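You operate a simulated robot arm through the tools that you are given. There is no shell and no other tool.

The job below is to be done with a simulated two-armed robot. You get a single attempt, and the scene is never put back.

TASK
Slide the rail tray to the outer mark, clamp it and stand the white roller in it.
Fine: the rail lever frees the tray and holds it again. Set down upright: what you pick out. Where these are worked on the way, their far stop is far enough and under half their travel is too little: rail lever.

Only the result counts: the job must be done as asked and must still hold three seconds after the hand-in. Knocking over, shifting, dropping, spilling or breaking anything else fails it.

THE ROBOT
Two 7-joint arms with fingered hands on one trunk that stands fixed in place. Base frame: the origin is at the foot of the trunk, x ahead of it, y to its left, z up. Lengths are in mm, angles in degrees, forces in N, time in s.
The left shoulder is at [70, 162, 1321], the right one opposite. With the tool pointing down near the work surface each hand reaches from about 220 to 800 mm from the base axis, measured 20 degrees to its own side. Payload 4 kg a hand.
The TCP of each hand is the grasp point between the finger pads, 26 mm short of the fingertips. In the tool frame z runs along the fingers and y along their closing line. The gripper opens to 132 mm; its body begins 73 mm behind the TCP. The gripper is a hand of 4 fingers: y runs from the thumb to the fingers, the wrist lies at [0, 0, -224] in the tool frame.
Orientation is told as [roll, pitch, yaw] about the base's x, y, z axes, in that order, counted from this pose: with the fingers straight down and closing along the base's y, the tool's x points along the base's -x, its y along +y and its z along -z.

THE INTERFACE
- The arms move only by the tool send_rows. It takes "left_moves", "right_moves" or both (then of equal length, played together; a hand with none holds still); each is a list that holds one entry, the list of rows, each a list of 6 numbers: the turn, a rotation vector about the base's x, y, z in units of 5 degrees (1.0 is 5 degrees), then the shift along the base's x, y, z in units of 30 mm (1.0 is 30 mm). In form: [[[wx, wy, wz, dx, dy, dz], ...]]. A call has 1 to 20 rows; each row shifts and turns the commanded pose from where the row before left it. A call with a number of a shift or a turn outside -1 to 1 is refused whole. Each row takes 0.2 s and may step no farther than 50 mm and 8.6 degrees from the row before; otherwise, the whole call is refused. Where a pose cannot be reached the arm comes as near as it can. A force on the tool above 40 N (or 10 N above the force at the start of the call, whichever is more), or a blocked arm, ends the call early, and 0.2 s more pass. In this call time passes only in rows, and 0.2 s behind the last. The reply holds the time, the measured pose of the TCP, the force on the tool along the base axes, the opening and the grip force, in the units named above and with some noise, with the torque about the TCP (base axes, N m) and any sound that the robot's microphone picked up.
- Cameras (640 x 400 px; columns grow to the right, rows downward): "scene" is now at [118.4, -56, 1549]; the picture's right is [-0.64, -0.77, 0.00], its down [-0.43, 0.36, -0.82] and it looks along [0.63, -0.53, -0.57] (base axes); focal length 321 px, centre (320, 200). "left" rides on the left gripper at [-73, 6, -94] in its tool frame; the picture's right is [-0.08, -1.00, 0.00], its down [0.78, -0.06, -0.62] and it looks along [0.61, -0.05, 0.79] (tool axes); focal length 230 px, centre (320, 200). "right" rides on the right gripper at [73, 6, -94] in its tool frame; the picture's right is [-0.08, 1.00, 0.00], its down [-0.78, -0.06, -0.62] and it looks along [-0.61, -0.05, 0.79] (tool axes); focal length 230 px, centre (320, 200). There is no depth. A picture from a camera that has moved, and an enlarged one, comes with that camera's place and axes in the base frame and with its lens.
- camera(camera): a new picture of that camera. The clock stands still meanwhile.
- move_column(by): slides the trunk up (or, below 0, down) by that many mm; the arms and the scene camera ride with it, the base frame stays. It gives what a move gives, with no picture.
- set_fingers(finger1, finger2, finger3, thumb_bend, hand): sets how far each is bent, from 0 (flat) to 1 (curled in); at 0.3 the hand is open as for a grip, at 0.7 the pads meet at the TCP. One left out holds its place. A second passes; each finger stops where it meets its share of the squeeze, and holds until it gets a number again. It is the only way to open and close the hand. It gives what a move gives, with no picture; readings hold the bend of each and the force on the fingers (four entries, about 0 where the hand has none), thumb and palm.
- head_to(pan, tilt): turns the head with the scene camera to pan (to the left, within 86 degrees either way) and tilt (down, from -29 to 69), counted from straight ahead of the robot. It gives what a move gives.
- inspect(camera, box): a new picture of the part [left, top, right, bottom] of that camera's present view, enlarged. The clock stands still meanwhile.
- sign_off(): hands the job in; it is judged then, once.

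Places have to be worked out from the pictures, the camera data and where the tool is seen. Open the grippers and draw the arms clear of the work before you hand the job in, unless the task says otherwise.

The tools are called after "Call:" by a JSON object that holds its "api" and its "payload". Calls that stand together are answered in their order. send_rows: Moves the arms, as the interface text tells. Its arguments: {"type":"object","properties":{"left_moves":{"type":"array"},"right_moves":{"type":"array"}},"required":[]} The other tools are called the same way: move_column (by) moves the trunk up or down; set_fingers (finger1, finger2, finger3, thumb_bend, hand) moves the fingers one by one; head_to (pan, tilt) turns the head that bears the scene camera; camera (camera) takes a picture; inspect (camera, box) takes an enlarged picture of a part of a camera's view; sign_off () hands the job in.

At the start:

```text
t: 0.0
left_tcp_pos: [518.3, -77.8, 1190.1]
left_ee_rot: [0.0, 0.0, 0.0]
left_wrist_force: [-0.6, -0.5, 0.5]
left_ft_torque: [0.0, 0.0, -0.04]
left_opening: 131.8
left_gripper_force: 0.1
left_shape: jaw
left_bend: [0.3, 0.3, 0.3, 0.3]
left_finger forces: [0.1, 0.0, 0.0, 0.0, 0.0, 0.0]
right_tcp_pos: [355.5, -430.6, 1261.4]
right_ee_rot: [0.1, 0.0, -0.1]
right_wrist_force: [0.8, 0.3, -0.9]
right_ft_torque: [-0.07, 0.0, 0.02]
right_opening: 131.7
right_gripper_force: 0.0
right_shape: jaw
right_bend: [0.3, 0.3, 0.3, 0.3]
right_finger forces: [0.1, 0.0, 0.0, 0.1, 0.1, 0.0]
trunk travel left (down, up): [-800.0, 140.0]
head pan, tilt (commanded): [-40.0, 34.5]
```

scene: 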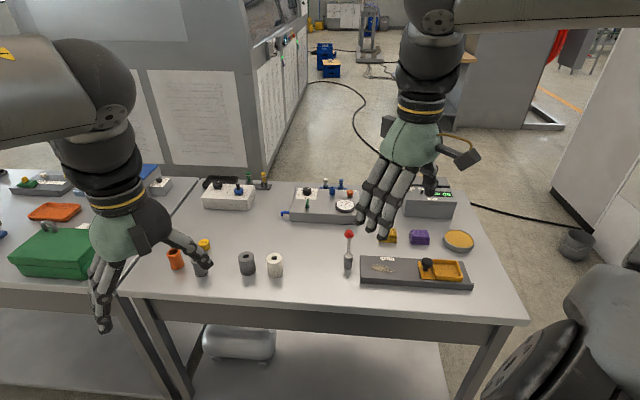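
right: 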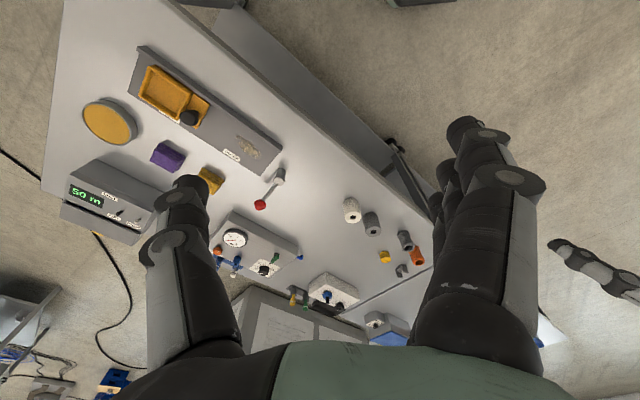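
left: 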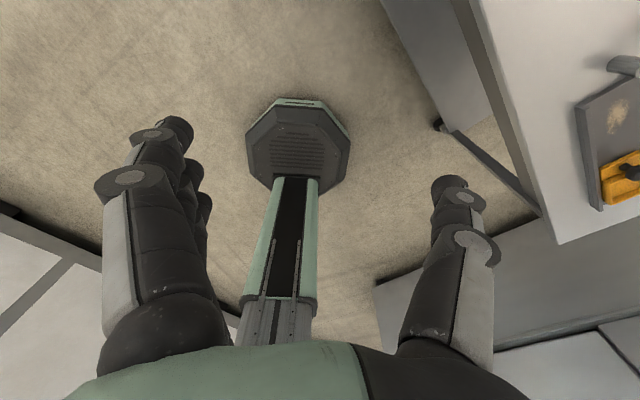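

I start by enlarging the parts of the scene view showing the rail with the tray and the rollers, to locate them.

Call:
{"api": "inspect", "payload": {"camera": "scene", "box": [340, 220, 500, 320]}}

Call:
{"api": "inspect", "payload": {"camera": "scene", "box": [140, 210, 300, 310]}}

Call:
{"api": "inspect", "payload": {"camera": "right", "box": [40, 30, 300, 192]}}

```text
4.00 times, centred on (420, 270) of scene
camera zoom: at [118.4, -56.0, 1549.0], right [-0.64, -0.77, 0.0], down [-0.43, 0.36, -0.82], along [0.63, -0.53, -0.57], focal length 1284 px, centre (-80, -80)
```

zoom: 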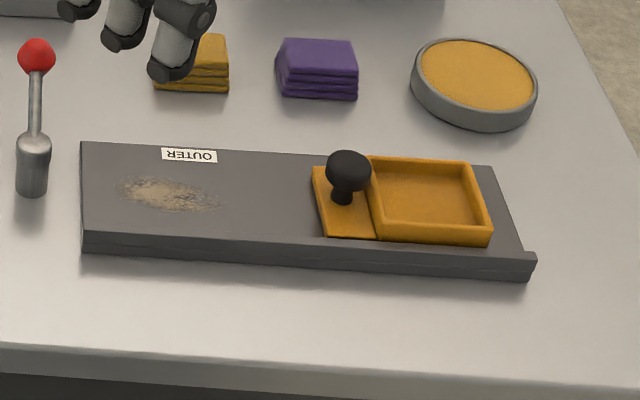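

```text
4.00 times, centred on (220, 260) of scene
camera zoom: at [118.4, -56.0, 1549.0], right [-0.64, -0.77, 0.0], down [-0.43, 0.36, -0.82], along [0.63, -0.53, -0.57], focal length 1284 px, centre (720, -40)
```

zoom: 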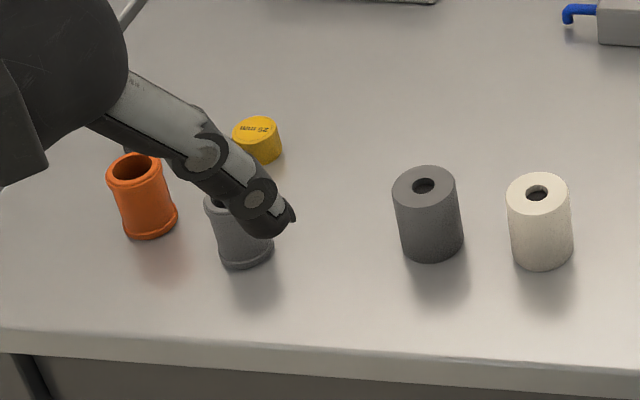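

```text
2.46 times, centred on (170, 111) of right
camera zoom: at [282.5, -425.2, 1354.9], right [0.08, 1.0, 0.0], down [0.78, -0.06, 0.62], along [0.61, -0.05, -0.79], focal length 566 px, centre (689, 419)
```

zoom: 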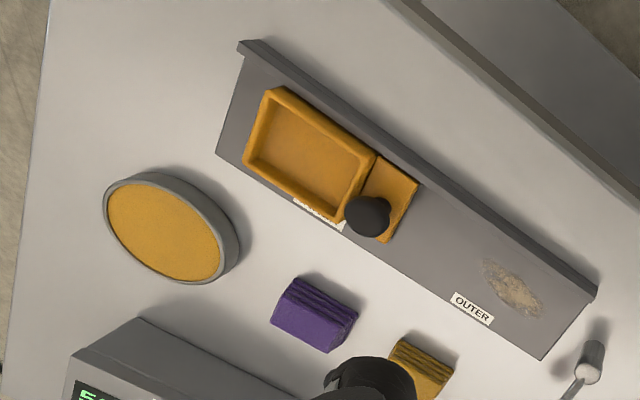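

The red-ball lever on a post near the rail's end triangulates to about (633,-606,907), with its post at about (578,-551,865), so the table is at about z 840. I look at the other devices too before deciding which one is the rail lever.

Call:
{"api": "inspect", "payload": {"camera": "scene", "box": [190, 165, 350, 265]}}

Call:
{"api": "inspect", "payload": {"camera": "right", "box": [190, 140, 450, 302]}}

Call:
{"api": "inspect", "payload": {"camera": "right", "box": [220, 140, 316, 200]}}

Call:
{"api": "inspect", "payload": {"camera": "scene", "box": [0, 160, 200, 285]}}

```text
4.00 times, centred on (270, 215) of scene
camera zoom: at [118.4, -56.0, 1549.0], right [-0.64, -0.77, 0.0], down [-0.43, 0.36, -0.82], along [0.63, -0.53, -0.57], focal length 1284 px, centre (520, 140)
```

zoom: 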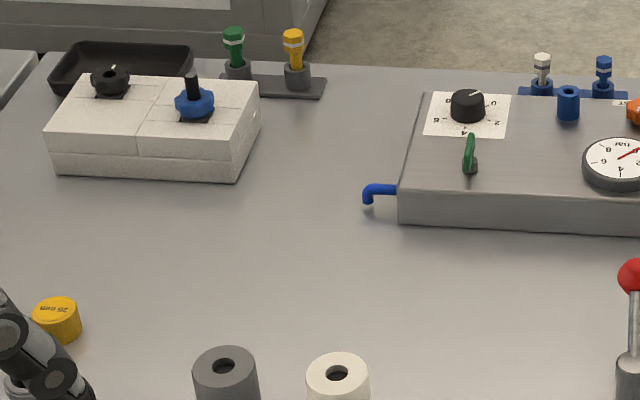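

```text
2.46 times, centred on (320, 221) of right
camera zoom: at [282.5, -425.2, 1354.9], right [0.08, 1.0, 0.0], down [0.78, -0.06, 0.62], along [0.61, -0.05, -0.79], focal length 566 px, centre (320, 148)
```

zoom: 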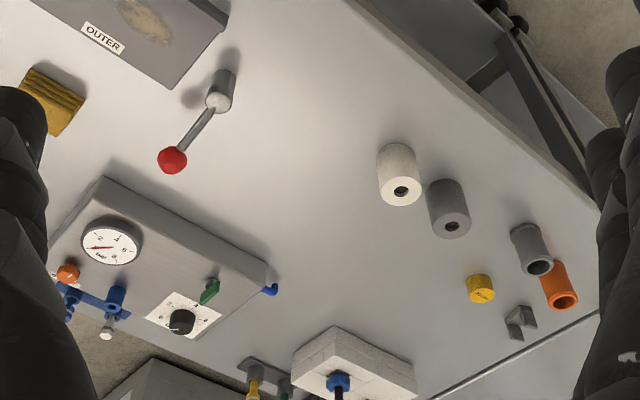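

```text
6.67 times, centred on (268, 170) of right
camera zoom: at [282.5, -425.2, 1354.9], right [0.08, 1.0, 0.0], down [0.78, -0.06, 0.62], along [0.61, -0.05, -0.79], focal length 1534 px, centre (667, 400)
```

zoom: 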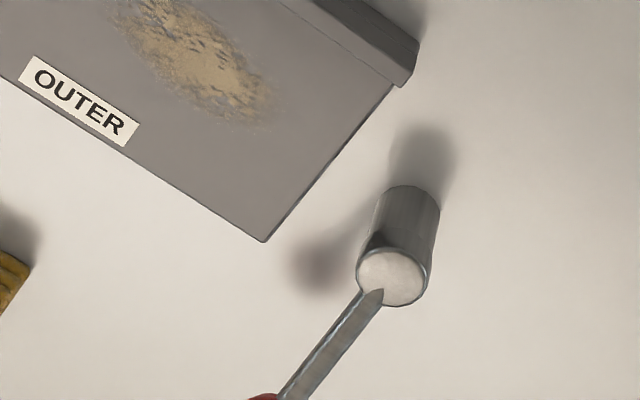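

```text
3.20 times, centred on (100, 222) of scene
camera zoom: at [118.4, -56.0, 1549.0], right [-0.64, -0.77, 0.0], down [-0.43, 0.36, -0.82], along [0.63, -0.53, -0.57], focal length 1027 px, centre (1024, 128)
```

zoom: 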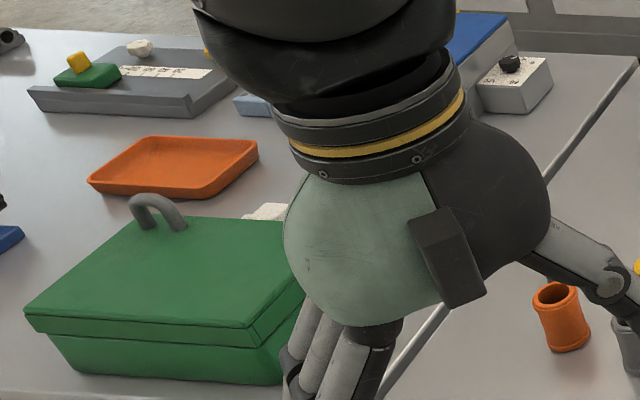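

The rail runs at about 45° in the base frame, the outer label is near (521,-660,852) and the tray knob near (414,-695,898). The white roller's top is at about (692,-372,908). I look at the lever and tray more closely.

Call:
{"api": "inspect", "payload": {"camera": "scene", "box": [333, 225, 373, 275]}}

Call:
{"api": "inspect", "payload": {"camera": "right", "box": [240, 150, 304, 214]}}

Call:
{"api": "inspect", "payload": {"camera": "scene", "box": [405, 245, 485, 295]}}

Call:
{"api": "inspect", "payload": {"camera": "right", "box": [120, 40, 248, 120]}}

```text
8.00 times, centred on (353, 250) of scene
camera zoom: at [118.4, -56.0, 1549.0], right [-0.64, -0.77, 0.0], down [-0.43, 0.36, -0.82], along [0.63, -0.53, -0.57], focal length 2567 px, centre (56, -200)
```

zoom: 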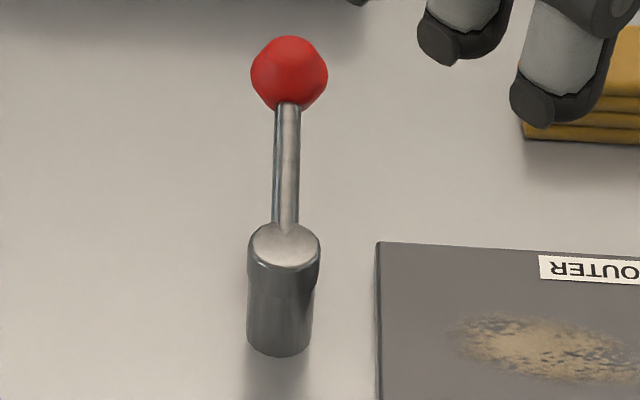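

```text
6.25 times, centred on (272, 182) of right
camera zoom: at [282.5, -425.2, 1354.9], right [0.08, 1.0, 0.0], down [0.78, -0.06, 0.62], along [0.61, -0.05, -0.79], focal length 1438 px, centre (620, 312)
```

zoom: 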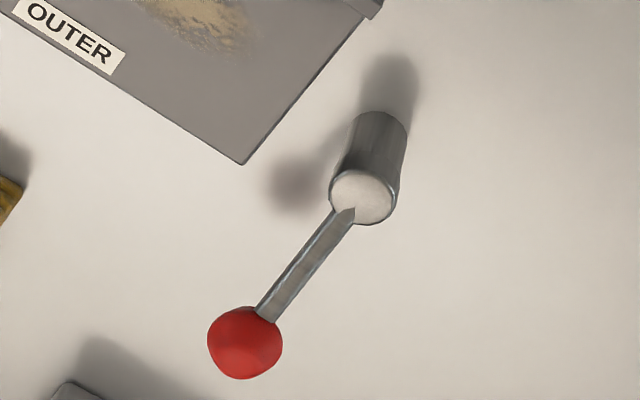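

```text
8.00 times, centred on (445, 270) of scene
camera zoom: at [118.4, -56.0, 1549.0], right [-0.64, -0.77, 0.0], down [-0.43, 0.36, -0.82], along [0.63, -0.53, -0.57], focal length 2567 px, centre (-680, -360)
```

zoom: 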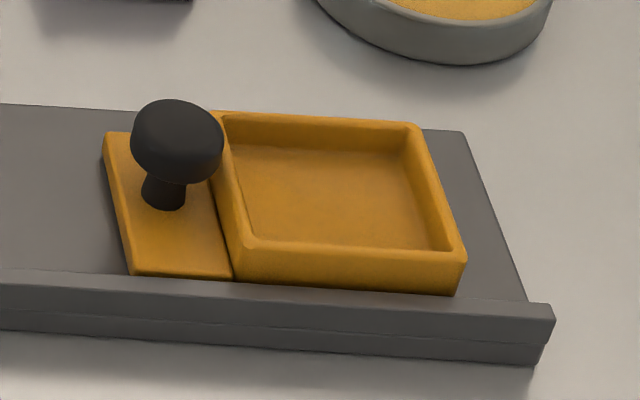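

```text
5.00 times, centred on (184, 80) of right
camera zoom: at [282.5, -425.2, 1354.9], right [0.08, 1.0, 0.0], down [0.78, -0.06, 0.62], along [0.61, -0.05, -0.79], focal length 1150 px, centre (1000, 800)
```

zoom: 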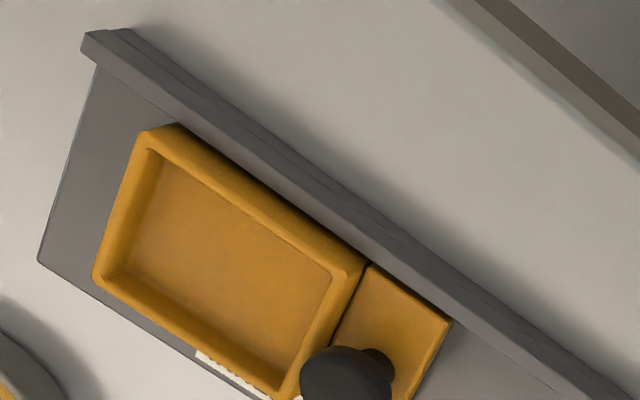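

The lever looks like a hub with a nearly horizontal ball rod pointing away from me, square to the rail. First I clear the left arm away, then lower the trunk to give the right arm more reach.

Call:
{"api": "send_rows", "payload": {"left_moves": [[[0, 0, 0, -0.5, 0.95, 0], [0, 0, 0, -0.5, 0.95, 0], [0, 0, 0, -0.5, 0.95, 0], [0, 0, 0, -0.5, 0.95, 0], [0, 0, 0, -0.5, 0.95, 0], [0, 0, 0, -0.5, 0.95, 0], [0, 0, 0, -0.5, 0.95, 0], [0, 0, 0, -0.5, 0.95, 0]]]}}

Call:
{"api": "move_column", "payload": {"by": -150}}

```text
t: 1.8
left_tcp_pos: [396.3, 152.4, 1189.4]
left_ee_rot: [-0.2, -0.2, 0.0]
left_wrist_force: [0.3, 0.8, 0.4]
left_ft_torque: [-0.05, -0.02, -0.01]
left_opening: 132.0
left_gripper_force: 0.1
left_shape: jaw
left_bend: [0.3, 0.3, 0.3, 0.3]
left_finger forces: [0.1, 0.0, 0.0, 0.1, 0.0, 0.0]
right_tcp_pos: [354.9, -429.2, 1263.4]
right_ee_rot: [-0.2, -0.1, -0.1]
right_wrist_force: [0.3, 0.3, 0.1]
right_ft_torque: [-0.01, -0.01, -0.01]
right_opening: 131.8
right_gripper_force: 0.1
right_shape: jaw
right_bend: [0.3, 0.3, 0.3, 0.3]
right_finger forces: [0.1, 0.0, 0.1, 0.0, 0.0, 0.0]
trunk travel left (down, up): [-800.0, 140.0]
head pan, tilt (commanded): [-40.0, 34.5]
```

```text
t: 3.5
left_tcp_pos: [397.3, 151.1, 1038.7]
left_ee_rot: [0.0, 0.0, 0.1]
left_wrist_force: [0.8, 0.6, 0.1]
left_ft_torque: [-0.03, -0.02, 0.0]
left_opening: 131.9
left_gripper_force: 0.1
left_shape: jaw
left_bend: [0.3, 0.3, 0.3, 0.3]
left_finger forces: [0.0, 0.0, 0.0, 0.0, 0.0, 0.1]
right_tcp_pos: [354.1, -431.0, 1112.2]
right_ee_rot: [0.0, 0.0, 0.1]
right_wrist_force: [-0.2, -0.4, -0.3]
right_ft_torque: [0.07, -0.01, 0.01]
right_opening: 131.7
right_gripper_force: 0.0
right_shape: jaw
right_bend: [0.3, 0.3, 0.3, 0.3]
right_finger forces: [0.0, 0.0, 0.1, 0.1, 0.1, 0.0]
trunk travel left (down, up): [-650.0, 290.0]
head pan, tilt (commanded): [-40.0, 34.5]
```

The trunk is down 150 mm and the left arm is out of the way. Now I move the right hand over the lever area, still well above the table, to get a close camera view.

Call:
{"api": "send_rows", "payload": {"right_moves": [[[0, 0, 0, 0.7, -0.58, -0.2], [0, 0, 0, 0.7, -0.58, -0.2], [0, 0, 0, 0.7, -0.58, -0.2], [0, 0, 0, 0.7, -0.58, -0.2], [0, 0, 0, 0.7, -0.58, -0.2], [0, 0, 0, 0.7, -0.58, -0.2], [0, 0, 0, 0.7, -0.58, -0.2], [0, 0, 0, 0.7, -0.58, -0.2]]]}}

Call:
{"api": "camera", "payload": {"camera": "right"}}

Call:
{"api": "camera", "payload": {"camera": "scene"}}

```text
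t: 5.3
left_tcp_pos: [397.6, 149.6, 1038.4]
left_ee_rot: [0.0, 0.1, 0.1]
left_wrist_force: [-0.3, -0.5, 0.4]
left_ft_torque: [0.0, -0.01, -0.01]
left_opening: 131.9
left_gripper_force: 0.0
left_shape: jaw
left_bend: [0.3, 0.3, 0.3, 0.3]
left_finger forces: [0.0, 0.0, 0.0, 0.1, 0.1, 0.0]
right_tcp_pos: [525.6, -570.2, 1063.3]
right_ee_rot: [0.1, 0.0, 0.1]
right_wrist_force: [0.0, -0.3, -0.5]
right_ft_torque: [-0.01, 0.02, 0.0]
right_opening: 131.9
right_gripper_force: 0.0
right_shape: jaw
right_bend: [0.3, 0.3, 0.3, 0.3]
right_finger forces: [0.1, 0.0, 0.0, 0.0, 0.0, 0.1]
trunk travel left (down, up): [-650.0, 290.0]
head pan, tilt (commanded): [-40.0, 34.5]
```

```text
taken
camera right: at [452.2, -565.3, 1156.3], right [0.08, 1.0, 0.0], down [0.79, -0.06, 0.62], along [0.61, -0.05, -0.79], focal length 230 px, centre (320, 200)
```

right: 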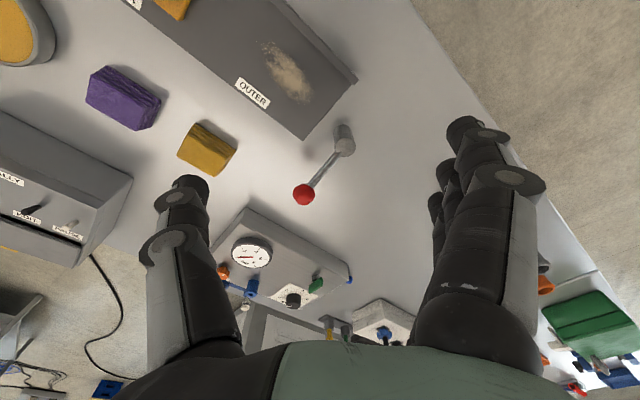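

```text
taken
camera scene: at [120.0, -56.2, 1398.8], right [-0.64, -0.77, 0.0], down [-0.43, 0.36, -0.82], along [0.63, -0.53, -0.57], focal length 321 px, centre (320, 200)
```

scene: 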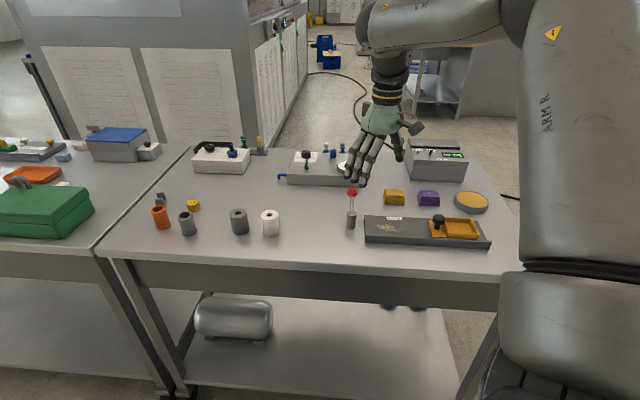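

The lever is now close to the centre of the right camera. I enlarge it to judge its hinge type, and enlarge the rail marks as well.

Call:
{"api": "inspect", "payload": {"camera": "right", "box": [272, 110, 376, 214]}}

Call:
{"api": "inspect", "payload": {"camera": "scene", "box": [330, 175, 378, 235]}}

Call:
{"api": "inspect", "payload": {"camera": "right", "box": [110, 0, 366, 160]}}

Call:
{"api": "inspect", "payload": {"camera": "scene", "box": [350, 200, 510, 260]}}

```text
3.85 times, centred on (324, 162) of right
camera zoom: at [452.2, -565.3, 1156.3], right [0.08, 1.0, 0.0], down [0.79, -0.06, 0.62], along [0.61, -0.05, -0.79], focal length 885 px, centre (305, 346)
```

zoom: 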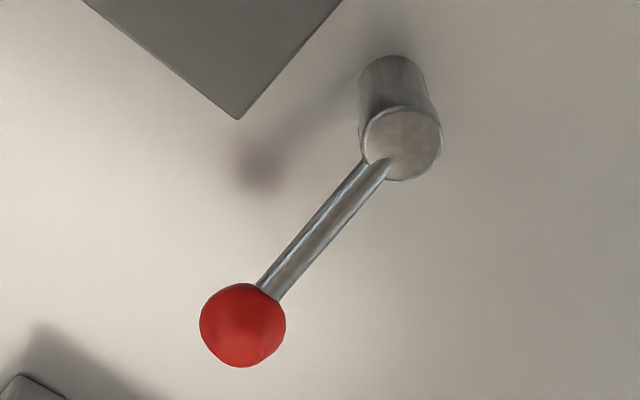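

```text
6.67 times, centred on (354, 205) of scene
camera zoom: at [120.0, -56.2, 1398.8], right [-0.64, -0.77, 0.0], down [-0.43, 0.36, -0.82], along [0.63, -0.53, -0.57], focal length 2139 px, centre (93, 167)
```

zoom: 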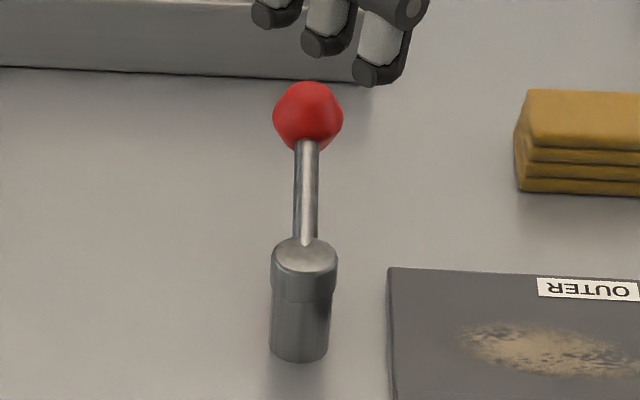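

```text
2.50 times, centred on (238, 80) of right
camera zoom: at [452.2, -565.3, 1156.3], right [0.08, 1.0, 0.0], down [0.79, -0.06, 0.62], along [0.61, -0.05, -0.79], focal length 575 px, centre (525, 500)
```

zoom: 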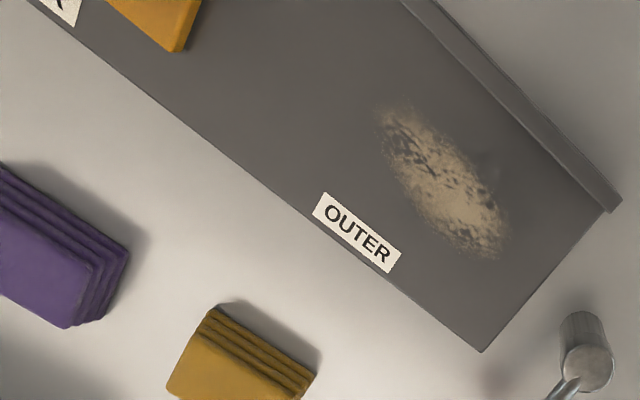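

```text
4.00 times, centred on (430, 230) of scene
camera zoom: at [120.0, -56.2, 1398.8], right [-0.64, -0.77, 0.0], down [-0.43, 0.36, -0.82], along [0.63, -0.53, -0.57], focal length 1284 px, centre (-120, 80)
```

zoom: 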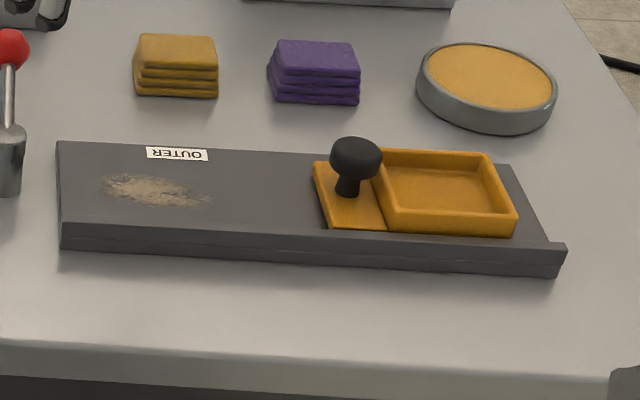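

The lever is a hub with a rod whose ball sits at about (630,-601,912) and whose hub axis is at about (574,-545), so it most likely swings about the vertical axis. I turn the right hand to yaw -45, so it closes along the rail direction, and hover above the ball.

Call:
{"api": "send_rows", "payload": {"right_moves": [[[0, 0, -1, 0.3, -0.1, 0], [0, 0, -1, 0.3, -0.1, 0], [0, 0, -1, 0.3, -0.1, 0], [0, 0, -1, 0.3, -0.1, 0], [0, 0, -1, 0.3, -0.1, 0], [0, 0, -1, 0.3, -0.1, 0], [0, 0, -1, 0.3, -0.1, 0], [0, 0, -1, 0.3, -0.1, 0], [0, 0, -1, 0.3, -0.1, 0], [0, 0, 0, 0.5, -0.1, -0.5], [0, 0, 0, 0.3, -0.1, -0.5]]]}}

Call:
{"api": "camera", "payload": {"camera": "right"}}

Call:
{"api": "camera", "payload": {"camera": "scene"}}

```text
t: 7.8
left_tcp_pos: [399.5, 150.8, 1039.1]
left_ee_rot: [-0.1, 0.1, 0.0]
left_wrist_force: [-0.2, 0.5, 0.3]
left_ft_torque: [0.02, 0.01, -0.01]
left_opening: 131.7
left_gripper_force: 0.1
left_shape: jaw
left_bend: [0.3, 0.3, 0.3, 0.3]
left_finger forces: [0.0, 0.0, 0.1, 0.0, 0.1, 0.1]
right_tcp_pos: [598.7, -584.1, 1019.2]
right_ee_rot: [0.0, 0.1, -45.2]
right_wrist_force: [-0.6, -0.5, -0.1]
right_ft_torque: [-0.03, 0.0, 0.01]
right_opening: 131.8
right_gripper_force: 0.2
right_shape: jaw
right_bend: [0.3, 0.3, 0.3, 0.3]
right_finger forces: [0.0, 0.1, 0.0, 0.0, 0.0, 0.1]
right hand out of reach, approached as far as the arm can: row 7, 8, 9, 10
trunk travel left (down, up): [-650.0, 290.0]
head pan, tilt (commanded): [-40.0, 34.5]
```

```text
taken
camera right: at [552.2, -529.5, 1112.5], right [0.76, 0.65, 0.0], down [0.51, -0.6, 0.62], along [0.4, -0.47, -0.79], focal length 230 px, centre (320, 200)
```

right: 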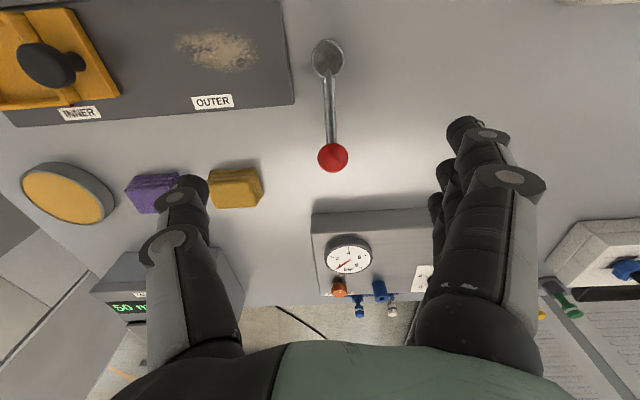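

```text
taken
camera scene: at [119.3, -56.1, 1398.9], right [-0.64, -0.77, 0.0], down [-0.43, 0.36, -0.82], along [0.63, -0.53, -0.57], focal length 321 px, centre (320, 200)
```

scene: 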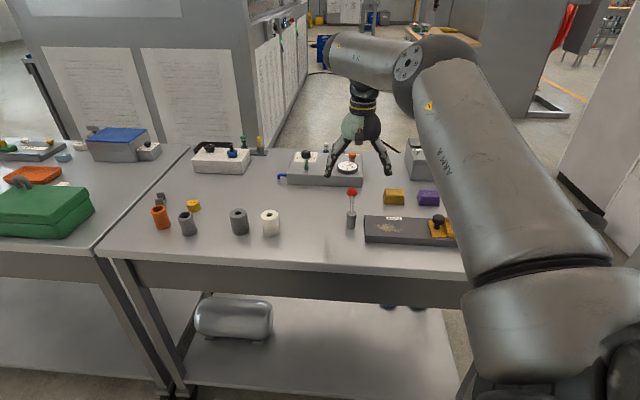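

The closer view puts the ball at (629,-600,913), the hub at (573,-544), and the INNER and OUTER marks about 140 mm apart. I was at the edge of reach, so I tilt the tool outward about the rail direction while moving over the ball.

Call:
{"api": "send_rows", "payload": {"right_moves": [[[-0.707, -0.707, 0, 0.1, -0.1, -0.3], [-0.707, -0.707, 0, 0.1, -0.1, -0.3], [-0.707, -0.707, 0, 0.2, -0.1, -0.3], [-0.707, -0.707, 0, 0.3, -0.1, -0.3]]]}}

```text
t: 8.8
left_tcp_pos: [397.8, 149.2, 1039.7]
left_ee_rot: [0.0, 0.0, -0.1]
left_wrist_force: [-0.2, -0.1, -0.4]
left_ft_torque: [0.02, 0.0, -0.01]
left_opening: 132.0
left_gripper_force: 0.1
left_shape: jaw
left_bend: [0.3, 0.3, 0.3, 0.3]
left_finger forces: [0.0, 0.0, 0.0, 0.1, 0.0, 0.0]
right_tcp_pos: [619.2, -595.9, 983.7]
right_ee_rot: [0.1, -20.2, -45.1]
right_wrist_force: [0.3, 0.7, -0.6]
right_ft_torque: [0.01, 0.01, 0.02]
right_opening: 131.9
right_gripper_force: 0.1
right_shape: jaw
right_bend: [0.3, 0.3, 0.3, 0.3]
right_finger forces: [0.1, 0.0, 0.0, 0.0, 0.0, 0.0]
trunk travel left (down, up): [-650.0, 290.0]
head pan, tilt (commanded): [-40.0, 34.5]
```

The tilt worked and the hand is at (619,-596,984). I check alignment with a picture before descending on the ball.

Call:
{"api": "camera", "payload": {"camera": "right"}}

Call:
{"api": "inspect", "payload": {"camera": "scene", "box": [300, 130, 428, 250]}}

```text
taken
camera right: at [552.9, -521.3, 1046.9], right [0.76, 0.65, 0.03], down [0.33, -0.42, 0.85], along [0.57, -0.63, -0.53], focal length 230 px, centre (320, 200)
```

right: 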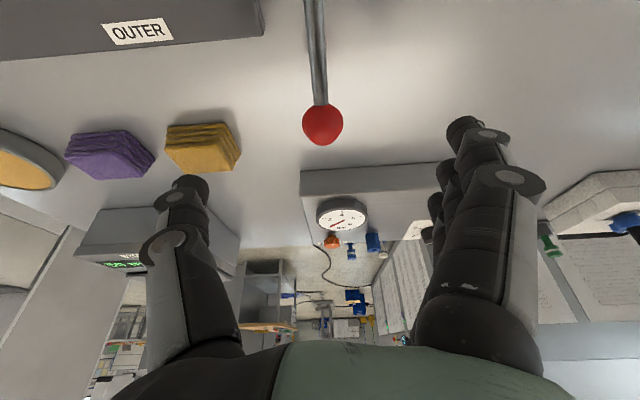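

```text
3.33 times, centred on (364, 190) of scene
camera zoom: at [118.2, -56.3, 1399.0], right [-0.64, -0.77, 0.0], down [-0.43, 0.36, -0.82], along [0.63, -0.53, -0.57], focal length 1070 px, centre (173, 233)
```

zoom: 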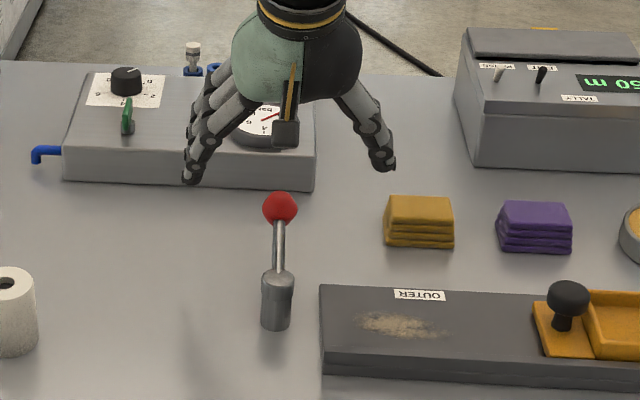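

The ball projects straight below the TCP at (630,-601,913), between open thumb and fingers with nothing else in the way. I descend so that the ball sits between the pads.

Call:
{"api": "send_rows", "payload": {"right_moves": [[[0, 0, 0, 0.09, -0.04, -0.58], [0, 0, 0, 0.09, -0.04, -0.58], [0, 0, 0, 0.09, -0.04, -0.58], [0, 0, 0, 0.09, -0.04, -0.54]]]}}

Call:
{"api": "camera", "payload": {"camera": "right"}}

Call:
{"api": "inspect", "payload": {"camera": "scene", "box": [300, 130, 428, 250]}}

```text
t: 9.8
left_tcp_pos: [398.6, 149.5, 1038.2]
left_ee_rot: [0.0, 0.0, 0.0]
left_wrist_force: [0.0, 0.4, 0.4]
left_ft_torque: [0.02, 0.03, 0.02]
left_opening: 131.8
left_gripper_force: 0.1
left_shape: jaw
left_bend: [0.3, 0.3, 0.3, 0.3]
left_finger forces: [0.0, 0.1, 0.0, 0.0, 0.0, 0.0]
right_tcp_pos: [631.2, -601.6, 914.4]
right_ee_rot: [0.0, -19.9, -45.0]
right_wrist_force: [0.5, -0.3, 1.1]
right_ft_torque: [0.04, -0.02, 0.03]
right_opening: 131.7
right_gripper_force: 0.1
right_shape: jaw
right_bend: [0.3, 0.3, 0.3, 0.3]
right_finger forces: [0.0, 0.0, 0.0, 0.0, 0.0, 0.0]
trunk travel left (down, up): [-650.0, 290.0]
head pan, tilt (commanded): [-40.0, 34.5]
```

```text
taken
camera right: at [563.8, -526.5, 978.0], right [0.76, 0.65, 0.03], down [0.33, -0.42, 0.85], along [0.56, -0.63, -0.53], focal length 230 px, centre (320, 200)
```

right: 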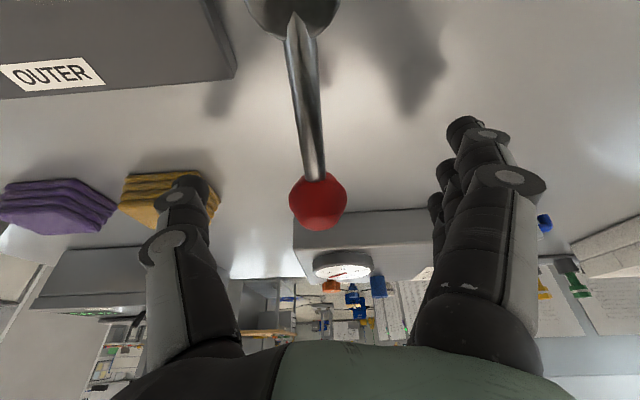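

```text
3.33 times, centred on (364, 190) of scene
camera zoom: at [119.0, -56.4, 1398.9], right [-0.64, -0.77, 0.0], down [-0.43, 0.36, -0.82], along [0.63, -0.53, -0.57], focal length 1070 px, centre (173, 233)
```

zoom: 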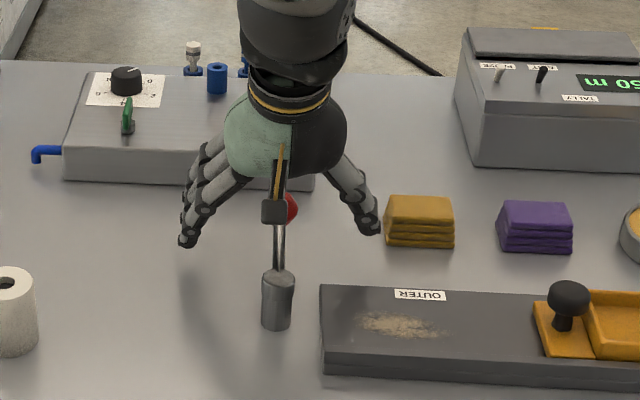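

The ball sits at the TCP in the picture. I close thumb and fingers gently around it.

Call:
{"api": "set_fingers", "payload": {"hand": "right", "finger1": 0.63, "finger2": 0.63, "finger3": 0.63, "thumb_bend": 0.63}}

Call:
{"api": "camera", "payload": {"camera": "right"}}

Call:
{"api": "inspect", "payload": {"camera": "scene", "box": [300, 130, 428, 250]}}

```text
t: 10.8
left_tcp_pos: [397.2, 150.0, 1038.8]
left_ee_rot: [0.0, 0.0, 0.0]
left_wrist_force: [-0.4, 0.2, 0.3]
left_ft_torque: [-0.02, 0.01, -0.02]
left_opening: 132.1
left_gripper_force: 0.0
left_shape: jaw
left_bend: [0.3, 0.3, 0.3, 0.3]
left_finger forces: [0.0, 0.0, 0.0, 0.1, 0.0, 0.0]
right_tcp_pos: [630.3, -600.6, 915.4]
right_ee_rot: [0.0, -20.0, -45.0]
right_wrist_force: [0.6, -0.2, -0.1]
right_ft_torque: [0.02, -0.02, -0.01]
right_opening: 31.3
right_gripper_force: 0.0
right_shape: fingers
right_bend: [0.63, 0.63, 0.63, 0.63]
right_finger forces: [0.0, 0.1, 0.1, 0.1, 0.0, 0.1]
trunk travel left (down, up): [-650.0, 290.0]
head pan, tilt (commanded): [-40.0, 34.5]
```

```text
taken
camera right: at [563.4, -526.2, 978.7], right [0.76, 0.65, 0.03], down [0.33, -0.42, 0.85], along [0.56, -0.63, -0.53], focal length 230 px, centre (320, 200)
```

right: 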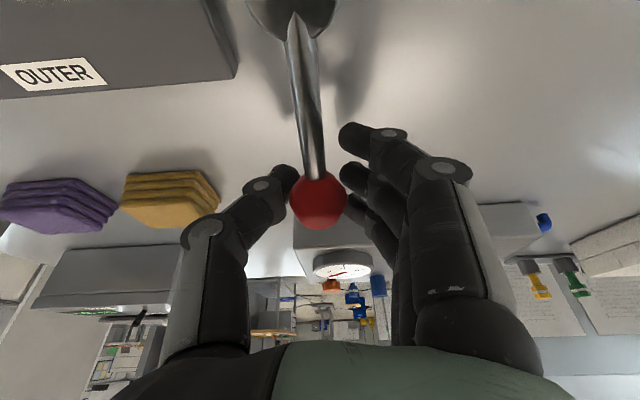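

```text
3.33 times, centred on (364, 190) of scene
camera zoom: at [118.5, -56.0, 1399.0], right [-0.64, -0.77, 0.0], down [-0.43, 0.36, -0.82], along [0.63, -0.53, -0.57], focal length 1070 px, centre (173, 233)
```

zoom: 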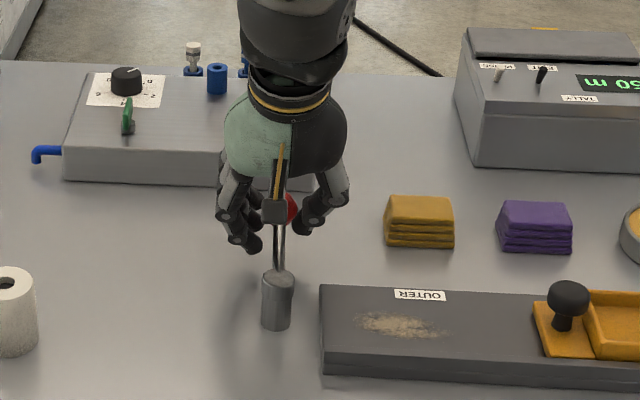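

The fingers cage the ball with a 31 mm opening. I try a small nudge along +rail (away from the rail's end) and read the force.

Call:
{"api": "send_rows", "payload": {"right_moves": [[[0, 0, 0, 0.12, 0.12, 0], [0, 0, 0, 0.12, 0.12, 0], [0, 0, 0, 0.12, 0.12, 0]]]}}

Call:
{"api": "inspect", "payload": {"camera": "scene", "box": [300, 130, 428, 250]}}

Call:
{"api": "camera", "payload": {"camera": "right"}}

```text
t: 11.6
left_tcp_pos: [398.2, 150.2, 1038.9]
left_ee_rot: [0.2, -0.1, 0.0]
left_wrist_force: [1.0, 0.4, -0.2]
left_ft_torque: [-0.03, 0.02, 0.0]
left_opening: 132.0
left_gripper_force: 0.0
left_shape: jaw
left_bend: [0.3, 0.3, 0.3, 0.3]
left_finger forces: [0.0, 0.0, 0.0, 0.0, 0.0, 0.1]
right_tcp_pos: [641.7, -590.7, 916.2]
right_ee_rot: [-0.1, -20.0, -45.1]
right_wrist_force: [0.5, -1.7, 0.7]
right_ft_torque: [-0.01, 0.01, 0.03]
right_opening: 31.8
right_gripper_force: 1.0
right_shape: fingers
right_bend: [0.63, 0.63, 0.63, 0.63]
right_finger forces: [0.0, 0.1, 0.0, 0.0, 1.8, 0.0]
trunk travel left (down, up): [-650.0, 290.0]
head pan, tilt (commanded): [-40.0, 34.5]
```

```text
3.33 times, centred on (364, 190) of scene
camera zoom: at [118.6, -56.2, 1399.0], right [-0.64, -0.77, 0.0], down [-0.43, 0.36, -0.82], along [0.63, -0.53, -0.57], focal length 1070 px, centre (173, 233)
```

zoom: 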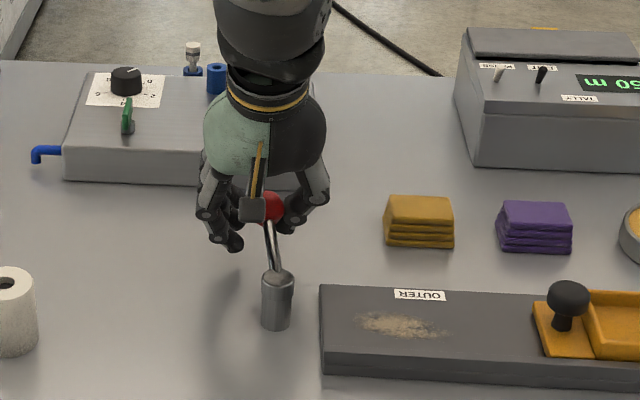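

```text
taken
camera right: at [574.5, -515.4, 979.0], right [0.76, 0.65, 0.03], down [0.33, -0.42, 0.85], along [0.56, -0.63, -0.53], focal length 230 px, centre (320, 200)
```

right: 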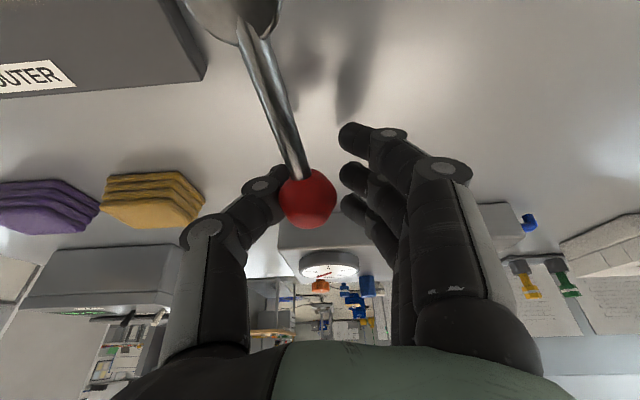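

The lever swings toward +rail with about 2 N, so it pivots about the vertical hub axis. I continue along the arc about (573,-544), turning the hand with it.

Call:
{"api": "send_rows", "payload": {"right_moves": [[[0, 0, 1, 0.1, 0.22, 0], [0, 0, 1, 0.107, 0.213, 0], [0, 0, 1, 0.087, 0.22, 0], [0, 0, 1, 0.067, 0.23, 0]]]}}

Call:
{"api": "camera", "payload": {"camera": "right"}}

```text
t: 12.6
left_tcp_pos: [396.2, 149.8, 1039.4]
left_ee_rot: [0.0, 0.0, 0.0]
left_wrist_force: [0.2, 0.9, -0.1]
left_ft_torque: [0.01, -0.02, 0.02]
left_opening: 132.0
left_gripper_force: 0.0
left_shape: jaw
left_bend: [0.3, 0.3, 0.3, 0.3]
left_finger forces: [0.0, 0.0, 0.0, 0.0, 0.1, 0.0]
right_tcp_pos: [653.1, -564.6, 915.5]
right_ee_rot: [0.1, -19.9, -25.0]
right_wrist_force: [0.0, -1.1, 0.2]
right_ft_torque: [0.02, 0.01, -0.02]
right_opening: 31.9
right_gripper_force: 0.8
right_shape: fingers
right_bend: [0.63, 0.63, 0.63, 0.63]
right_finger forces: [0.0, 0.1, 0.0, 0.0, 1.4, 0.0]
trunk travel left (down, up): [-650.0, 290.0]
head pan, tilt (commanded): [-40.0, 34.5]
```

```text
taken
camera right: at [563.5, -516.5, 978.7], right [0.49, 0.87, 0.03], down [0.45, -0.28, 0.85], along [0.75, -0.4, -0.53], focal length 230 px, centre (320, 200)
```

right: 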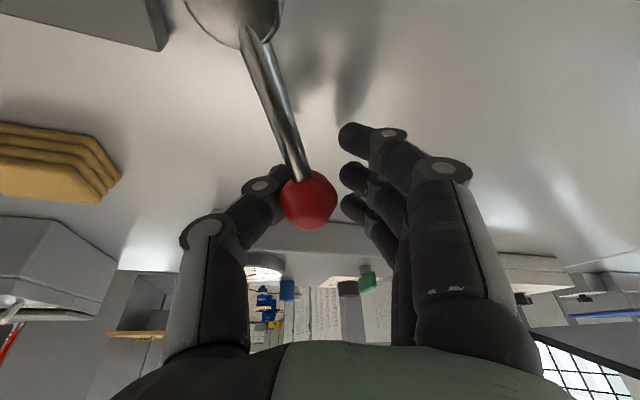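

The lever is still turning freely, now about 26° round. I continue along the arc and watch for a rise in force at the stop.

Call:
{"api": "send_rows", "payload": {"right_moves": [[[0, 0, 1, 0.05, 0.233, 0], [0, 0, 1, 0.027, 0.24, 0], [0, 0, 1, 0.007, 0.24, 0], [0, 0, 1, -0.013, 0.24, 0]]]}}

Call:
{"api": "camera", "payload": {"camera": "right"}}

```text
t: 13.6
left_tcp_pos: [396.9, 149.8, 1040.8]
left_ee_rot: [0.0, 0.0, 0.1]
left_wrist_force: [-0.3, -0.4, 0.2]
left_ft_torque: [-0.01, 0.0, 0.0]
left_opening: 131.6
left_gripper_force: 0.0
left_shape: jaw
left_bend: [0.3, 0.3, 0.3, 0.3]
left_finger forces: [0.0, 0.1, 0.0, 0.0, 0.0, 0.0]
right_tcp_pos: [653.8, -535.5, 915.6]
right_ee_rot: [0.1, -19.9, -5.1]
right_wrist_force: [-0.3, -0.7, -0.8]
right_ft_torque: [0.0, 0.0, 0.01]
right_opening: 32.1
right_gripper_force: 0.6
right_shape: fingers
right_bend: [0.63, 0.63, 0.63, 0.63]
right_finger forces: [0.0, 0.1, 0.0, 0.0, 1.3, 0.0]
trunk travel left (down, up): [-650.0, 290.0]
head pan, tilt (commanded): [-40.0, 34.5]
```

```text
taken
camera right: at [555.0, -520.8, 978.5], right [0.16, 0.99, 0.03], down [0.52, -0.11, 0.85], along [0.84, -0.12, -0.53], focal length 230 px, centre (320, 200)
```

right: 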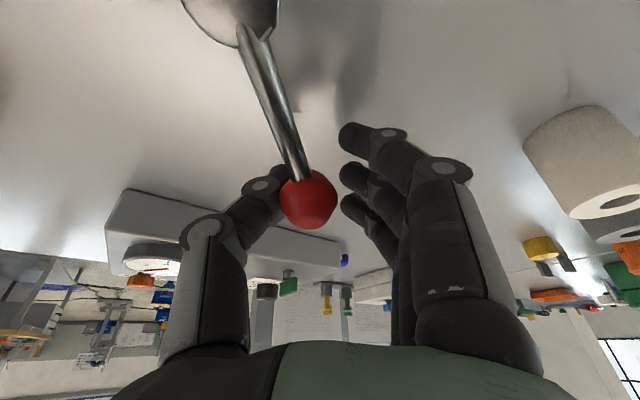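

About 46° so far and still free. I continue four more steps.

Call:
{"api": "send_rows", "payload": {"right_moves": [[[0, 0, 1, -0.03, 0.237, 0], [0, 0, 1, -0.057, 0.23, 0], [0, 0, 1, -0.077, 0.223, 0], [0, 0, 1, -0.097, 0.217, 0]]]}}

Call:
{"api": "camera", "payload": {"camera": "right"}}

```text
t: 14.6
left_tcp_pos: [397.2, 150.0, 1039.3]
left_ee_rot: [0.1, 0.0, 0.1]
left_wrist_force: [0.4, 0.6, -0.5]
left_ft_torque: [0.01, -0.03, 0.0]
left_opening: 131.7
left_gripper_force: 0.1
left_shape: jaw
left_bend: [0.3, 0.3, 0.3, 0.3]
left_finger forces: [0.0, 0.0, 0.0, 0.0, 0.1, 0.1]
right_tcp_pos: [646.2, -508.0, 916.3]
right_ee_rot: [0.1, -20.0, 15.0]
right_wrist_force: [0.2, -1.8, -0.2]
right_ft_torque: [0.04, 0.02, -0.01]
right_opening: 32.0
right_gripper_force: 0.3
right_shape: fingers
right_bend: [0.63, 0.63, 0.63, 0.63]
right_finger forces: [0.0, 0.0, 0.1, 0.0, 1.3, 0.0]
trunk travel left (down, up): [-650.0, 290.0]
head pan, tilt (commanded): [-40.0, 34.5]
```

```text
taken
camera right: at [548.3, -529.2, 979.0], right [-0.19, 0.98, 0.03], down [0.52, 0.08, 0.85], along [0.83, 0.17, -0.53], focal length 230 px, centre (320, 200)
```

right: 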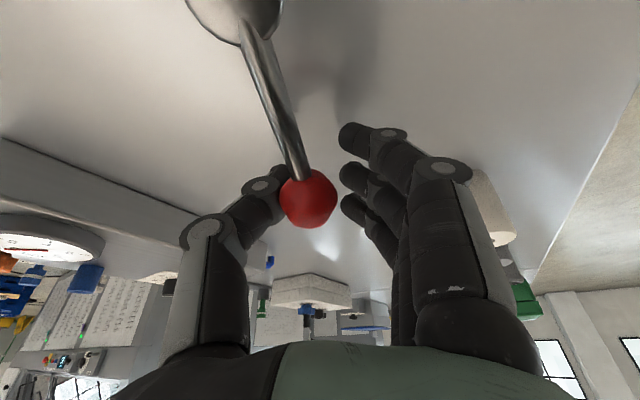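

About 66° and still free; the roller is well clear of the fingers. I continue.

Call:
{"api": "send_rows", "payload": {"right_moves": [[[0, 0, 1, -0.117, 0.207, 0], [0, 0, 1, -0.13, 0.2, 0], [0, 0, 1, -0.15, 0.183, 0], [0, 0, 1, -0.167, 0.17, 0]]]}}

Call:
{"api": "camera", "payload": {"camera": "right"}}

Call:
{"api": "inspect", "payload": {"camera": "scene", "box": [240, 130, 400, 250]}}

```text
t: 15.6
left_tcp_pos: [397.3, 146.3, 1039.5]
left_ee_rot: [0.2, -0.1, 0.0]
left_wrist_force: [-0.4, 1.2, 0.5]
left_ft_torque: [-0.01, 0.0, 0.02]
left_opening: 131.7
left_gripper_force: 0.1
left_shape: jaw
left_bend: [0.3, 0.3, 0.3, 0.3]
left_finger forces: [0.1, 0.0, 0.0, 0.0, 0.0, 0.1]
right_tcp_pos: [630.8, -492.5, 915.2]
right_ee_rot: [-0.2, -20.0, 34.7]
right_wrist_force: [4.1, -29.1, 5.7]
right_ft_torque: [-0.16, -0.14, -0.51]
right_opening: 49.9
right_gripper_force: 12.2
right_shape: fingers
right_bend: [0.63, 0.63, 0.63, 0.58]
right_finger forces: [0.0, 0.0, 0.1, 0.0, 24.8, 0.1]
trunk travel left (down, up): [-650.0, 290.0]
head pan, tilt (commanded): [-40.0, 34.5]
```

```text
taken
camera right: at [544.9, -543.9, 977.8], right [-0.51, 0.86, 0.02], down [0.47, 0.25, 0.85], along [0.73, 0.44, -0.53], focal length 230 px, centre (320, 200)
```

right: 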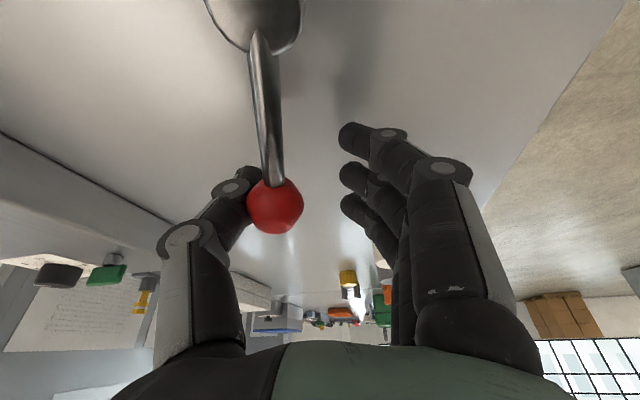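

```text
3.33 times, centred on (320, 190) of scene
camera zoom: at [118.1, -61.5, 1398.9], right [-0.64, -0.76, 0.0], down [-0.43, 0.37, -0.82], along [0.63, -0.53, -0.57], focal length 1070 px, centre (320, 233)
```

zoom: 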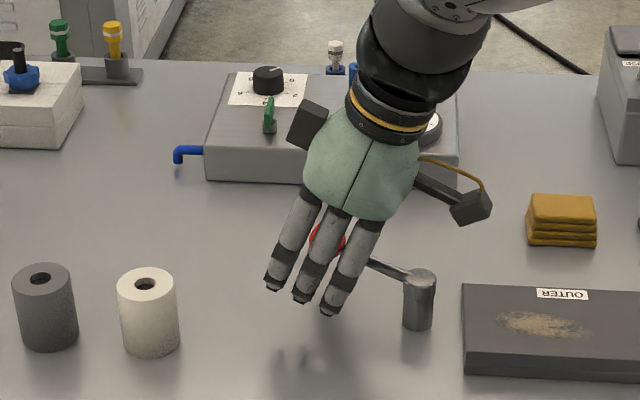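

The force jumped to 29 N and the thumb yielded, so the lever is at its far stop, about 70° round. I open the hand and lift clear.

Call:
{"api": "set_fingers", "payload": {"hand": "right", "finger1": 0.4, "finger2": 0.4, "finger3": 0.4, "thumb_bend": 0.4}}

Call:
{"api": "send_rows", "payload": {"right_moves": [[[0, 0, 0, -0.1, 0.0, 0.8], [0, 0, 0, -0.1, 0.0, 0.8], [0, 0, 0, -0.2, 0.0, 0.8], [0, 0, -1, -0.4, -0.2, 0.8], [0, 0, -1, -0.4, -0.4, 0.6], [0, 0, -1, -0.4, -0.4, 0]]]}}

Call:
{"api": "camera", "payload": {"camera": "right"}}

Call:
{"api": "camera", "payload": {"camera": "scene"}}

```text
t: 16.6
left_tcp_pos: [397.4, 151.8, 1038.7]
left_ee_rot: [0.0, 0.0, 0.0]
left_wrist_force: [0.3, 0.3, 0.1]
left_ft_torque: [0.04, 0.03, -0.02]
left_opening: 131.9
left_gripper_force: 0.1
left_shape: jaw
left_bend: [0.3, 0.3, 0.3, 0.3]
left_finger forces: [0.0, 0.1, 0.0, 0.1, 0.1, 0.0]
right_tcp_pos: [630.1, -484.6, 916.4]
right_ee_rot: [-0.1, -20.0, 35.0]
right_wrist_force: [-0.1, 0.9, -0.4]
right_ft_torque: [0.0, 0.01, 0.0]
right_opening: 103.5
right_gripper_force: 0.2
right_shape: fingers
right_bend: [0.4, 0.4, 0.4, 0.4]
right_finger forces: [0.0, 0.0, 0.1, 0.0, 0.1, 0.0]
trunk travel left (down, up): [-650.0, 290.0]
head pan, tilt (commanded): [-40.0, 34.5]
```

```text
t: 17.9
left_tcp_pos: [397.2, 150.2, 1039.5]
left_ee_rot: [0.1, 0.0, 0.1]
left_wrist_force: [-0.4, 0.1, 0.1]
left_ft_torque: [0.01, -0.05, -0.02]
left_opening: 132.0
left_gripper_force: 0.0
left_shape: jaw
left_bend: [0.3, 0.3, 0.3, 0.3]
left_finger forces: [0.0, 0.0, 0.1, 0.1, 0.0, 0.0]
right_tcp_pos: [579.7, -515.4, 1030.5]
right_ee_rot: [0.1, -20.1, 20.0]
right_wrist_force: [-0.1, -0.7, 1.1]
right_ft_torque: [0.0, 0.04, -0.01]
right_opening: 103.5
right_gripper_force: 0.1
right_shape: fingers
right_bend: [0.4, 0.4, 0.4, 0.4]
right_finger forces: [0.0, 0.0, 0.1, 0.1, 0.0, 0.0]
trunk travel left (down, up): [-650.0, 290.0]
head pan, tilt (commanded): [-40.0, 34.5]
```

```text
taken
camera right: at [484.8, -545.1, 1093.0], right [-0.27, 0.96, 0.03], down [0.52, 0.12, 0.85], along [0.81, 0.24, -0.53], focal length 230 px, centre (320, 200)
```

right: 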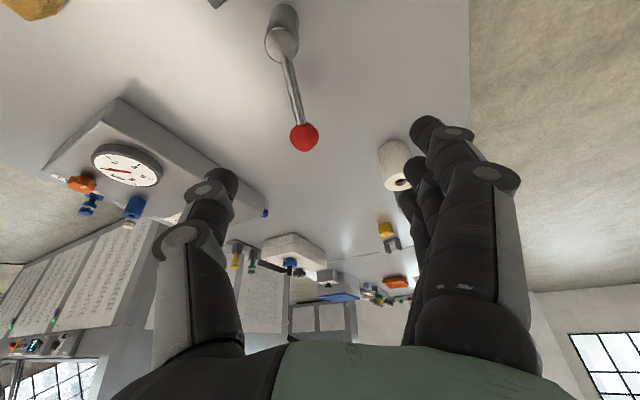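

```text
taken
camera scene: at [117.8, -56.6, 1399.0], right [-0.64, -0.77, 0.0], down [-0.43, 0.36, -0.82], along [0.63, -0.53, -0.57], focal length 321 px, centre (320, 200)
```

scene: 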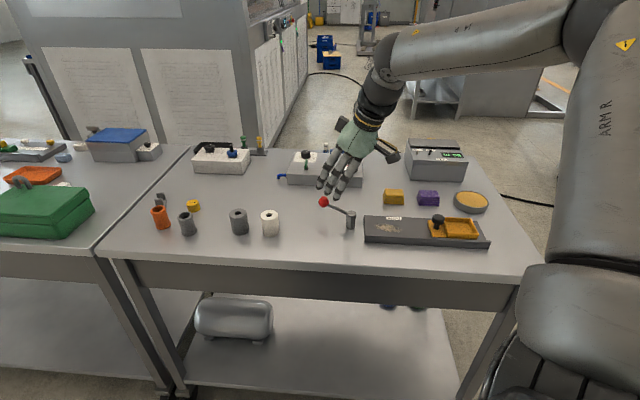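

The lever stays at its far stop, with the ball now swung toward the rollers. I untilt and turn the hand back to yaw -45 while moving over the tray knob, which I put at about (411,-687,908).

Call:
{"api": "send_rows", "payload": {"right_moves": [[[-0.342, 0.94, 0, -0.331, -0.336, 0], [-0.342, 0.94, 0, -0.331, -0.336, 0], [-0.342, 0.94, 0, -0.331, -0.336, 0], [-0.342, 0.94, 0, -0.331, -0.336, 0], [0, 0, -1, -0.331, -0.336, 0], [0, 0, -1, -0.331, -0.336, 0], [0, 0, -1, -0.331, -0.336, 0], [0, 0, -1, -0.331, -0.336, 0], [0, 0, -1, -0.331, -0.336, 0], [0, 0, -1, -0.331, -0.336, 0], [0, 0, -1, -0.331, -0.336, 0], [0, 0, -1, -0.331, -0.336, 0], [0, 0, -1, -0.331, -0.336, 0], [0, 0, -1, -0.331, -0.336, 0], [0, 0, -1, -0.331, -0.336, 0], [0, 0, -1, -0.331, -0.336, 0], [0, 0, -1, -0.331, -0.336, 0]]]}}

Call:
{"api": "camera", "payload": {"camera": "right"}}

Call:
{"api": "camera", "payload": {"camera": "scene"}}

```text
t: 21.6
left_tcp_pos: [397.9, 149.7, 1039.4]
left_ee_rot: [0.0, 0.0, 0.0]
left_wrist_force: [-1.2, -0.4, -0.4]
left_ft_torque: [0.04, -0.01, 0.02]
left_opening: 131.8
left_gripper_force: 0.1
left_shape: jaw
left_bend: [0.3, 0.3, 0.3, 0.3]
left_finger forces: [0.1, 0.0, 0.0, 0.0, 0.0, 0.1]
right_tcp_pos: [412.4, -687.0, 1030.7]
right_ee_rot: [0.2, 0.1, -45.2]
right_wrist_force: [-0.2, 0.0, -0.5]
right_ft_torque: [-0.01, 0.04, 0.0]
right_opening: 103.5
right_gripper_force: 0.1
right_shape: fingers
right_bend: [0.4, 0.4, 0.4, 0.4]
right_finger forces: [0.0, 0.0, 0.0, 0.0, 0.0, 0.0]
trunk travel left (down, up): [-650.0, 290.0]
head pan, tilt (commanded): [-40.0, 34.5]
```

```text
taken
camera right: at [366.0, -631.7, 1123.3], right [0.76, 0.65, 0.0], down [0.51, -0.6, 0.62], along [0.4, -0.47, -0.79], focal length 230 px, centre (320, 200)
```

right: 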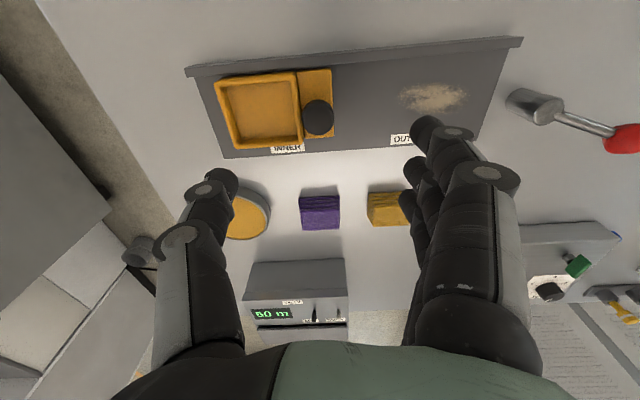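

```text
taken
camera scene: at [117.9, -56.5, 1399.0], right [-0.64, -0.77, 0.0], down [-0.43, 0.36, -0.82], along [0.63, -0.53, -0.57], focal length 321 px, centre (320, 200)
```

scene: 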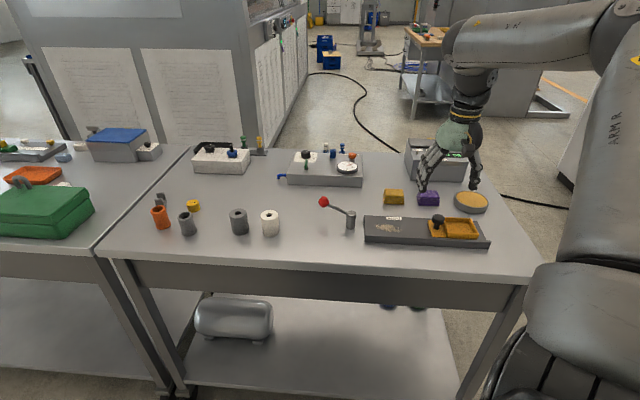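

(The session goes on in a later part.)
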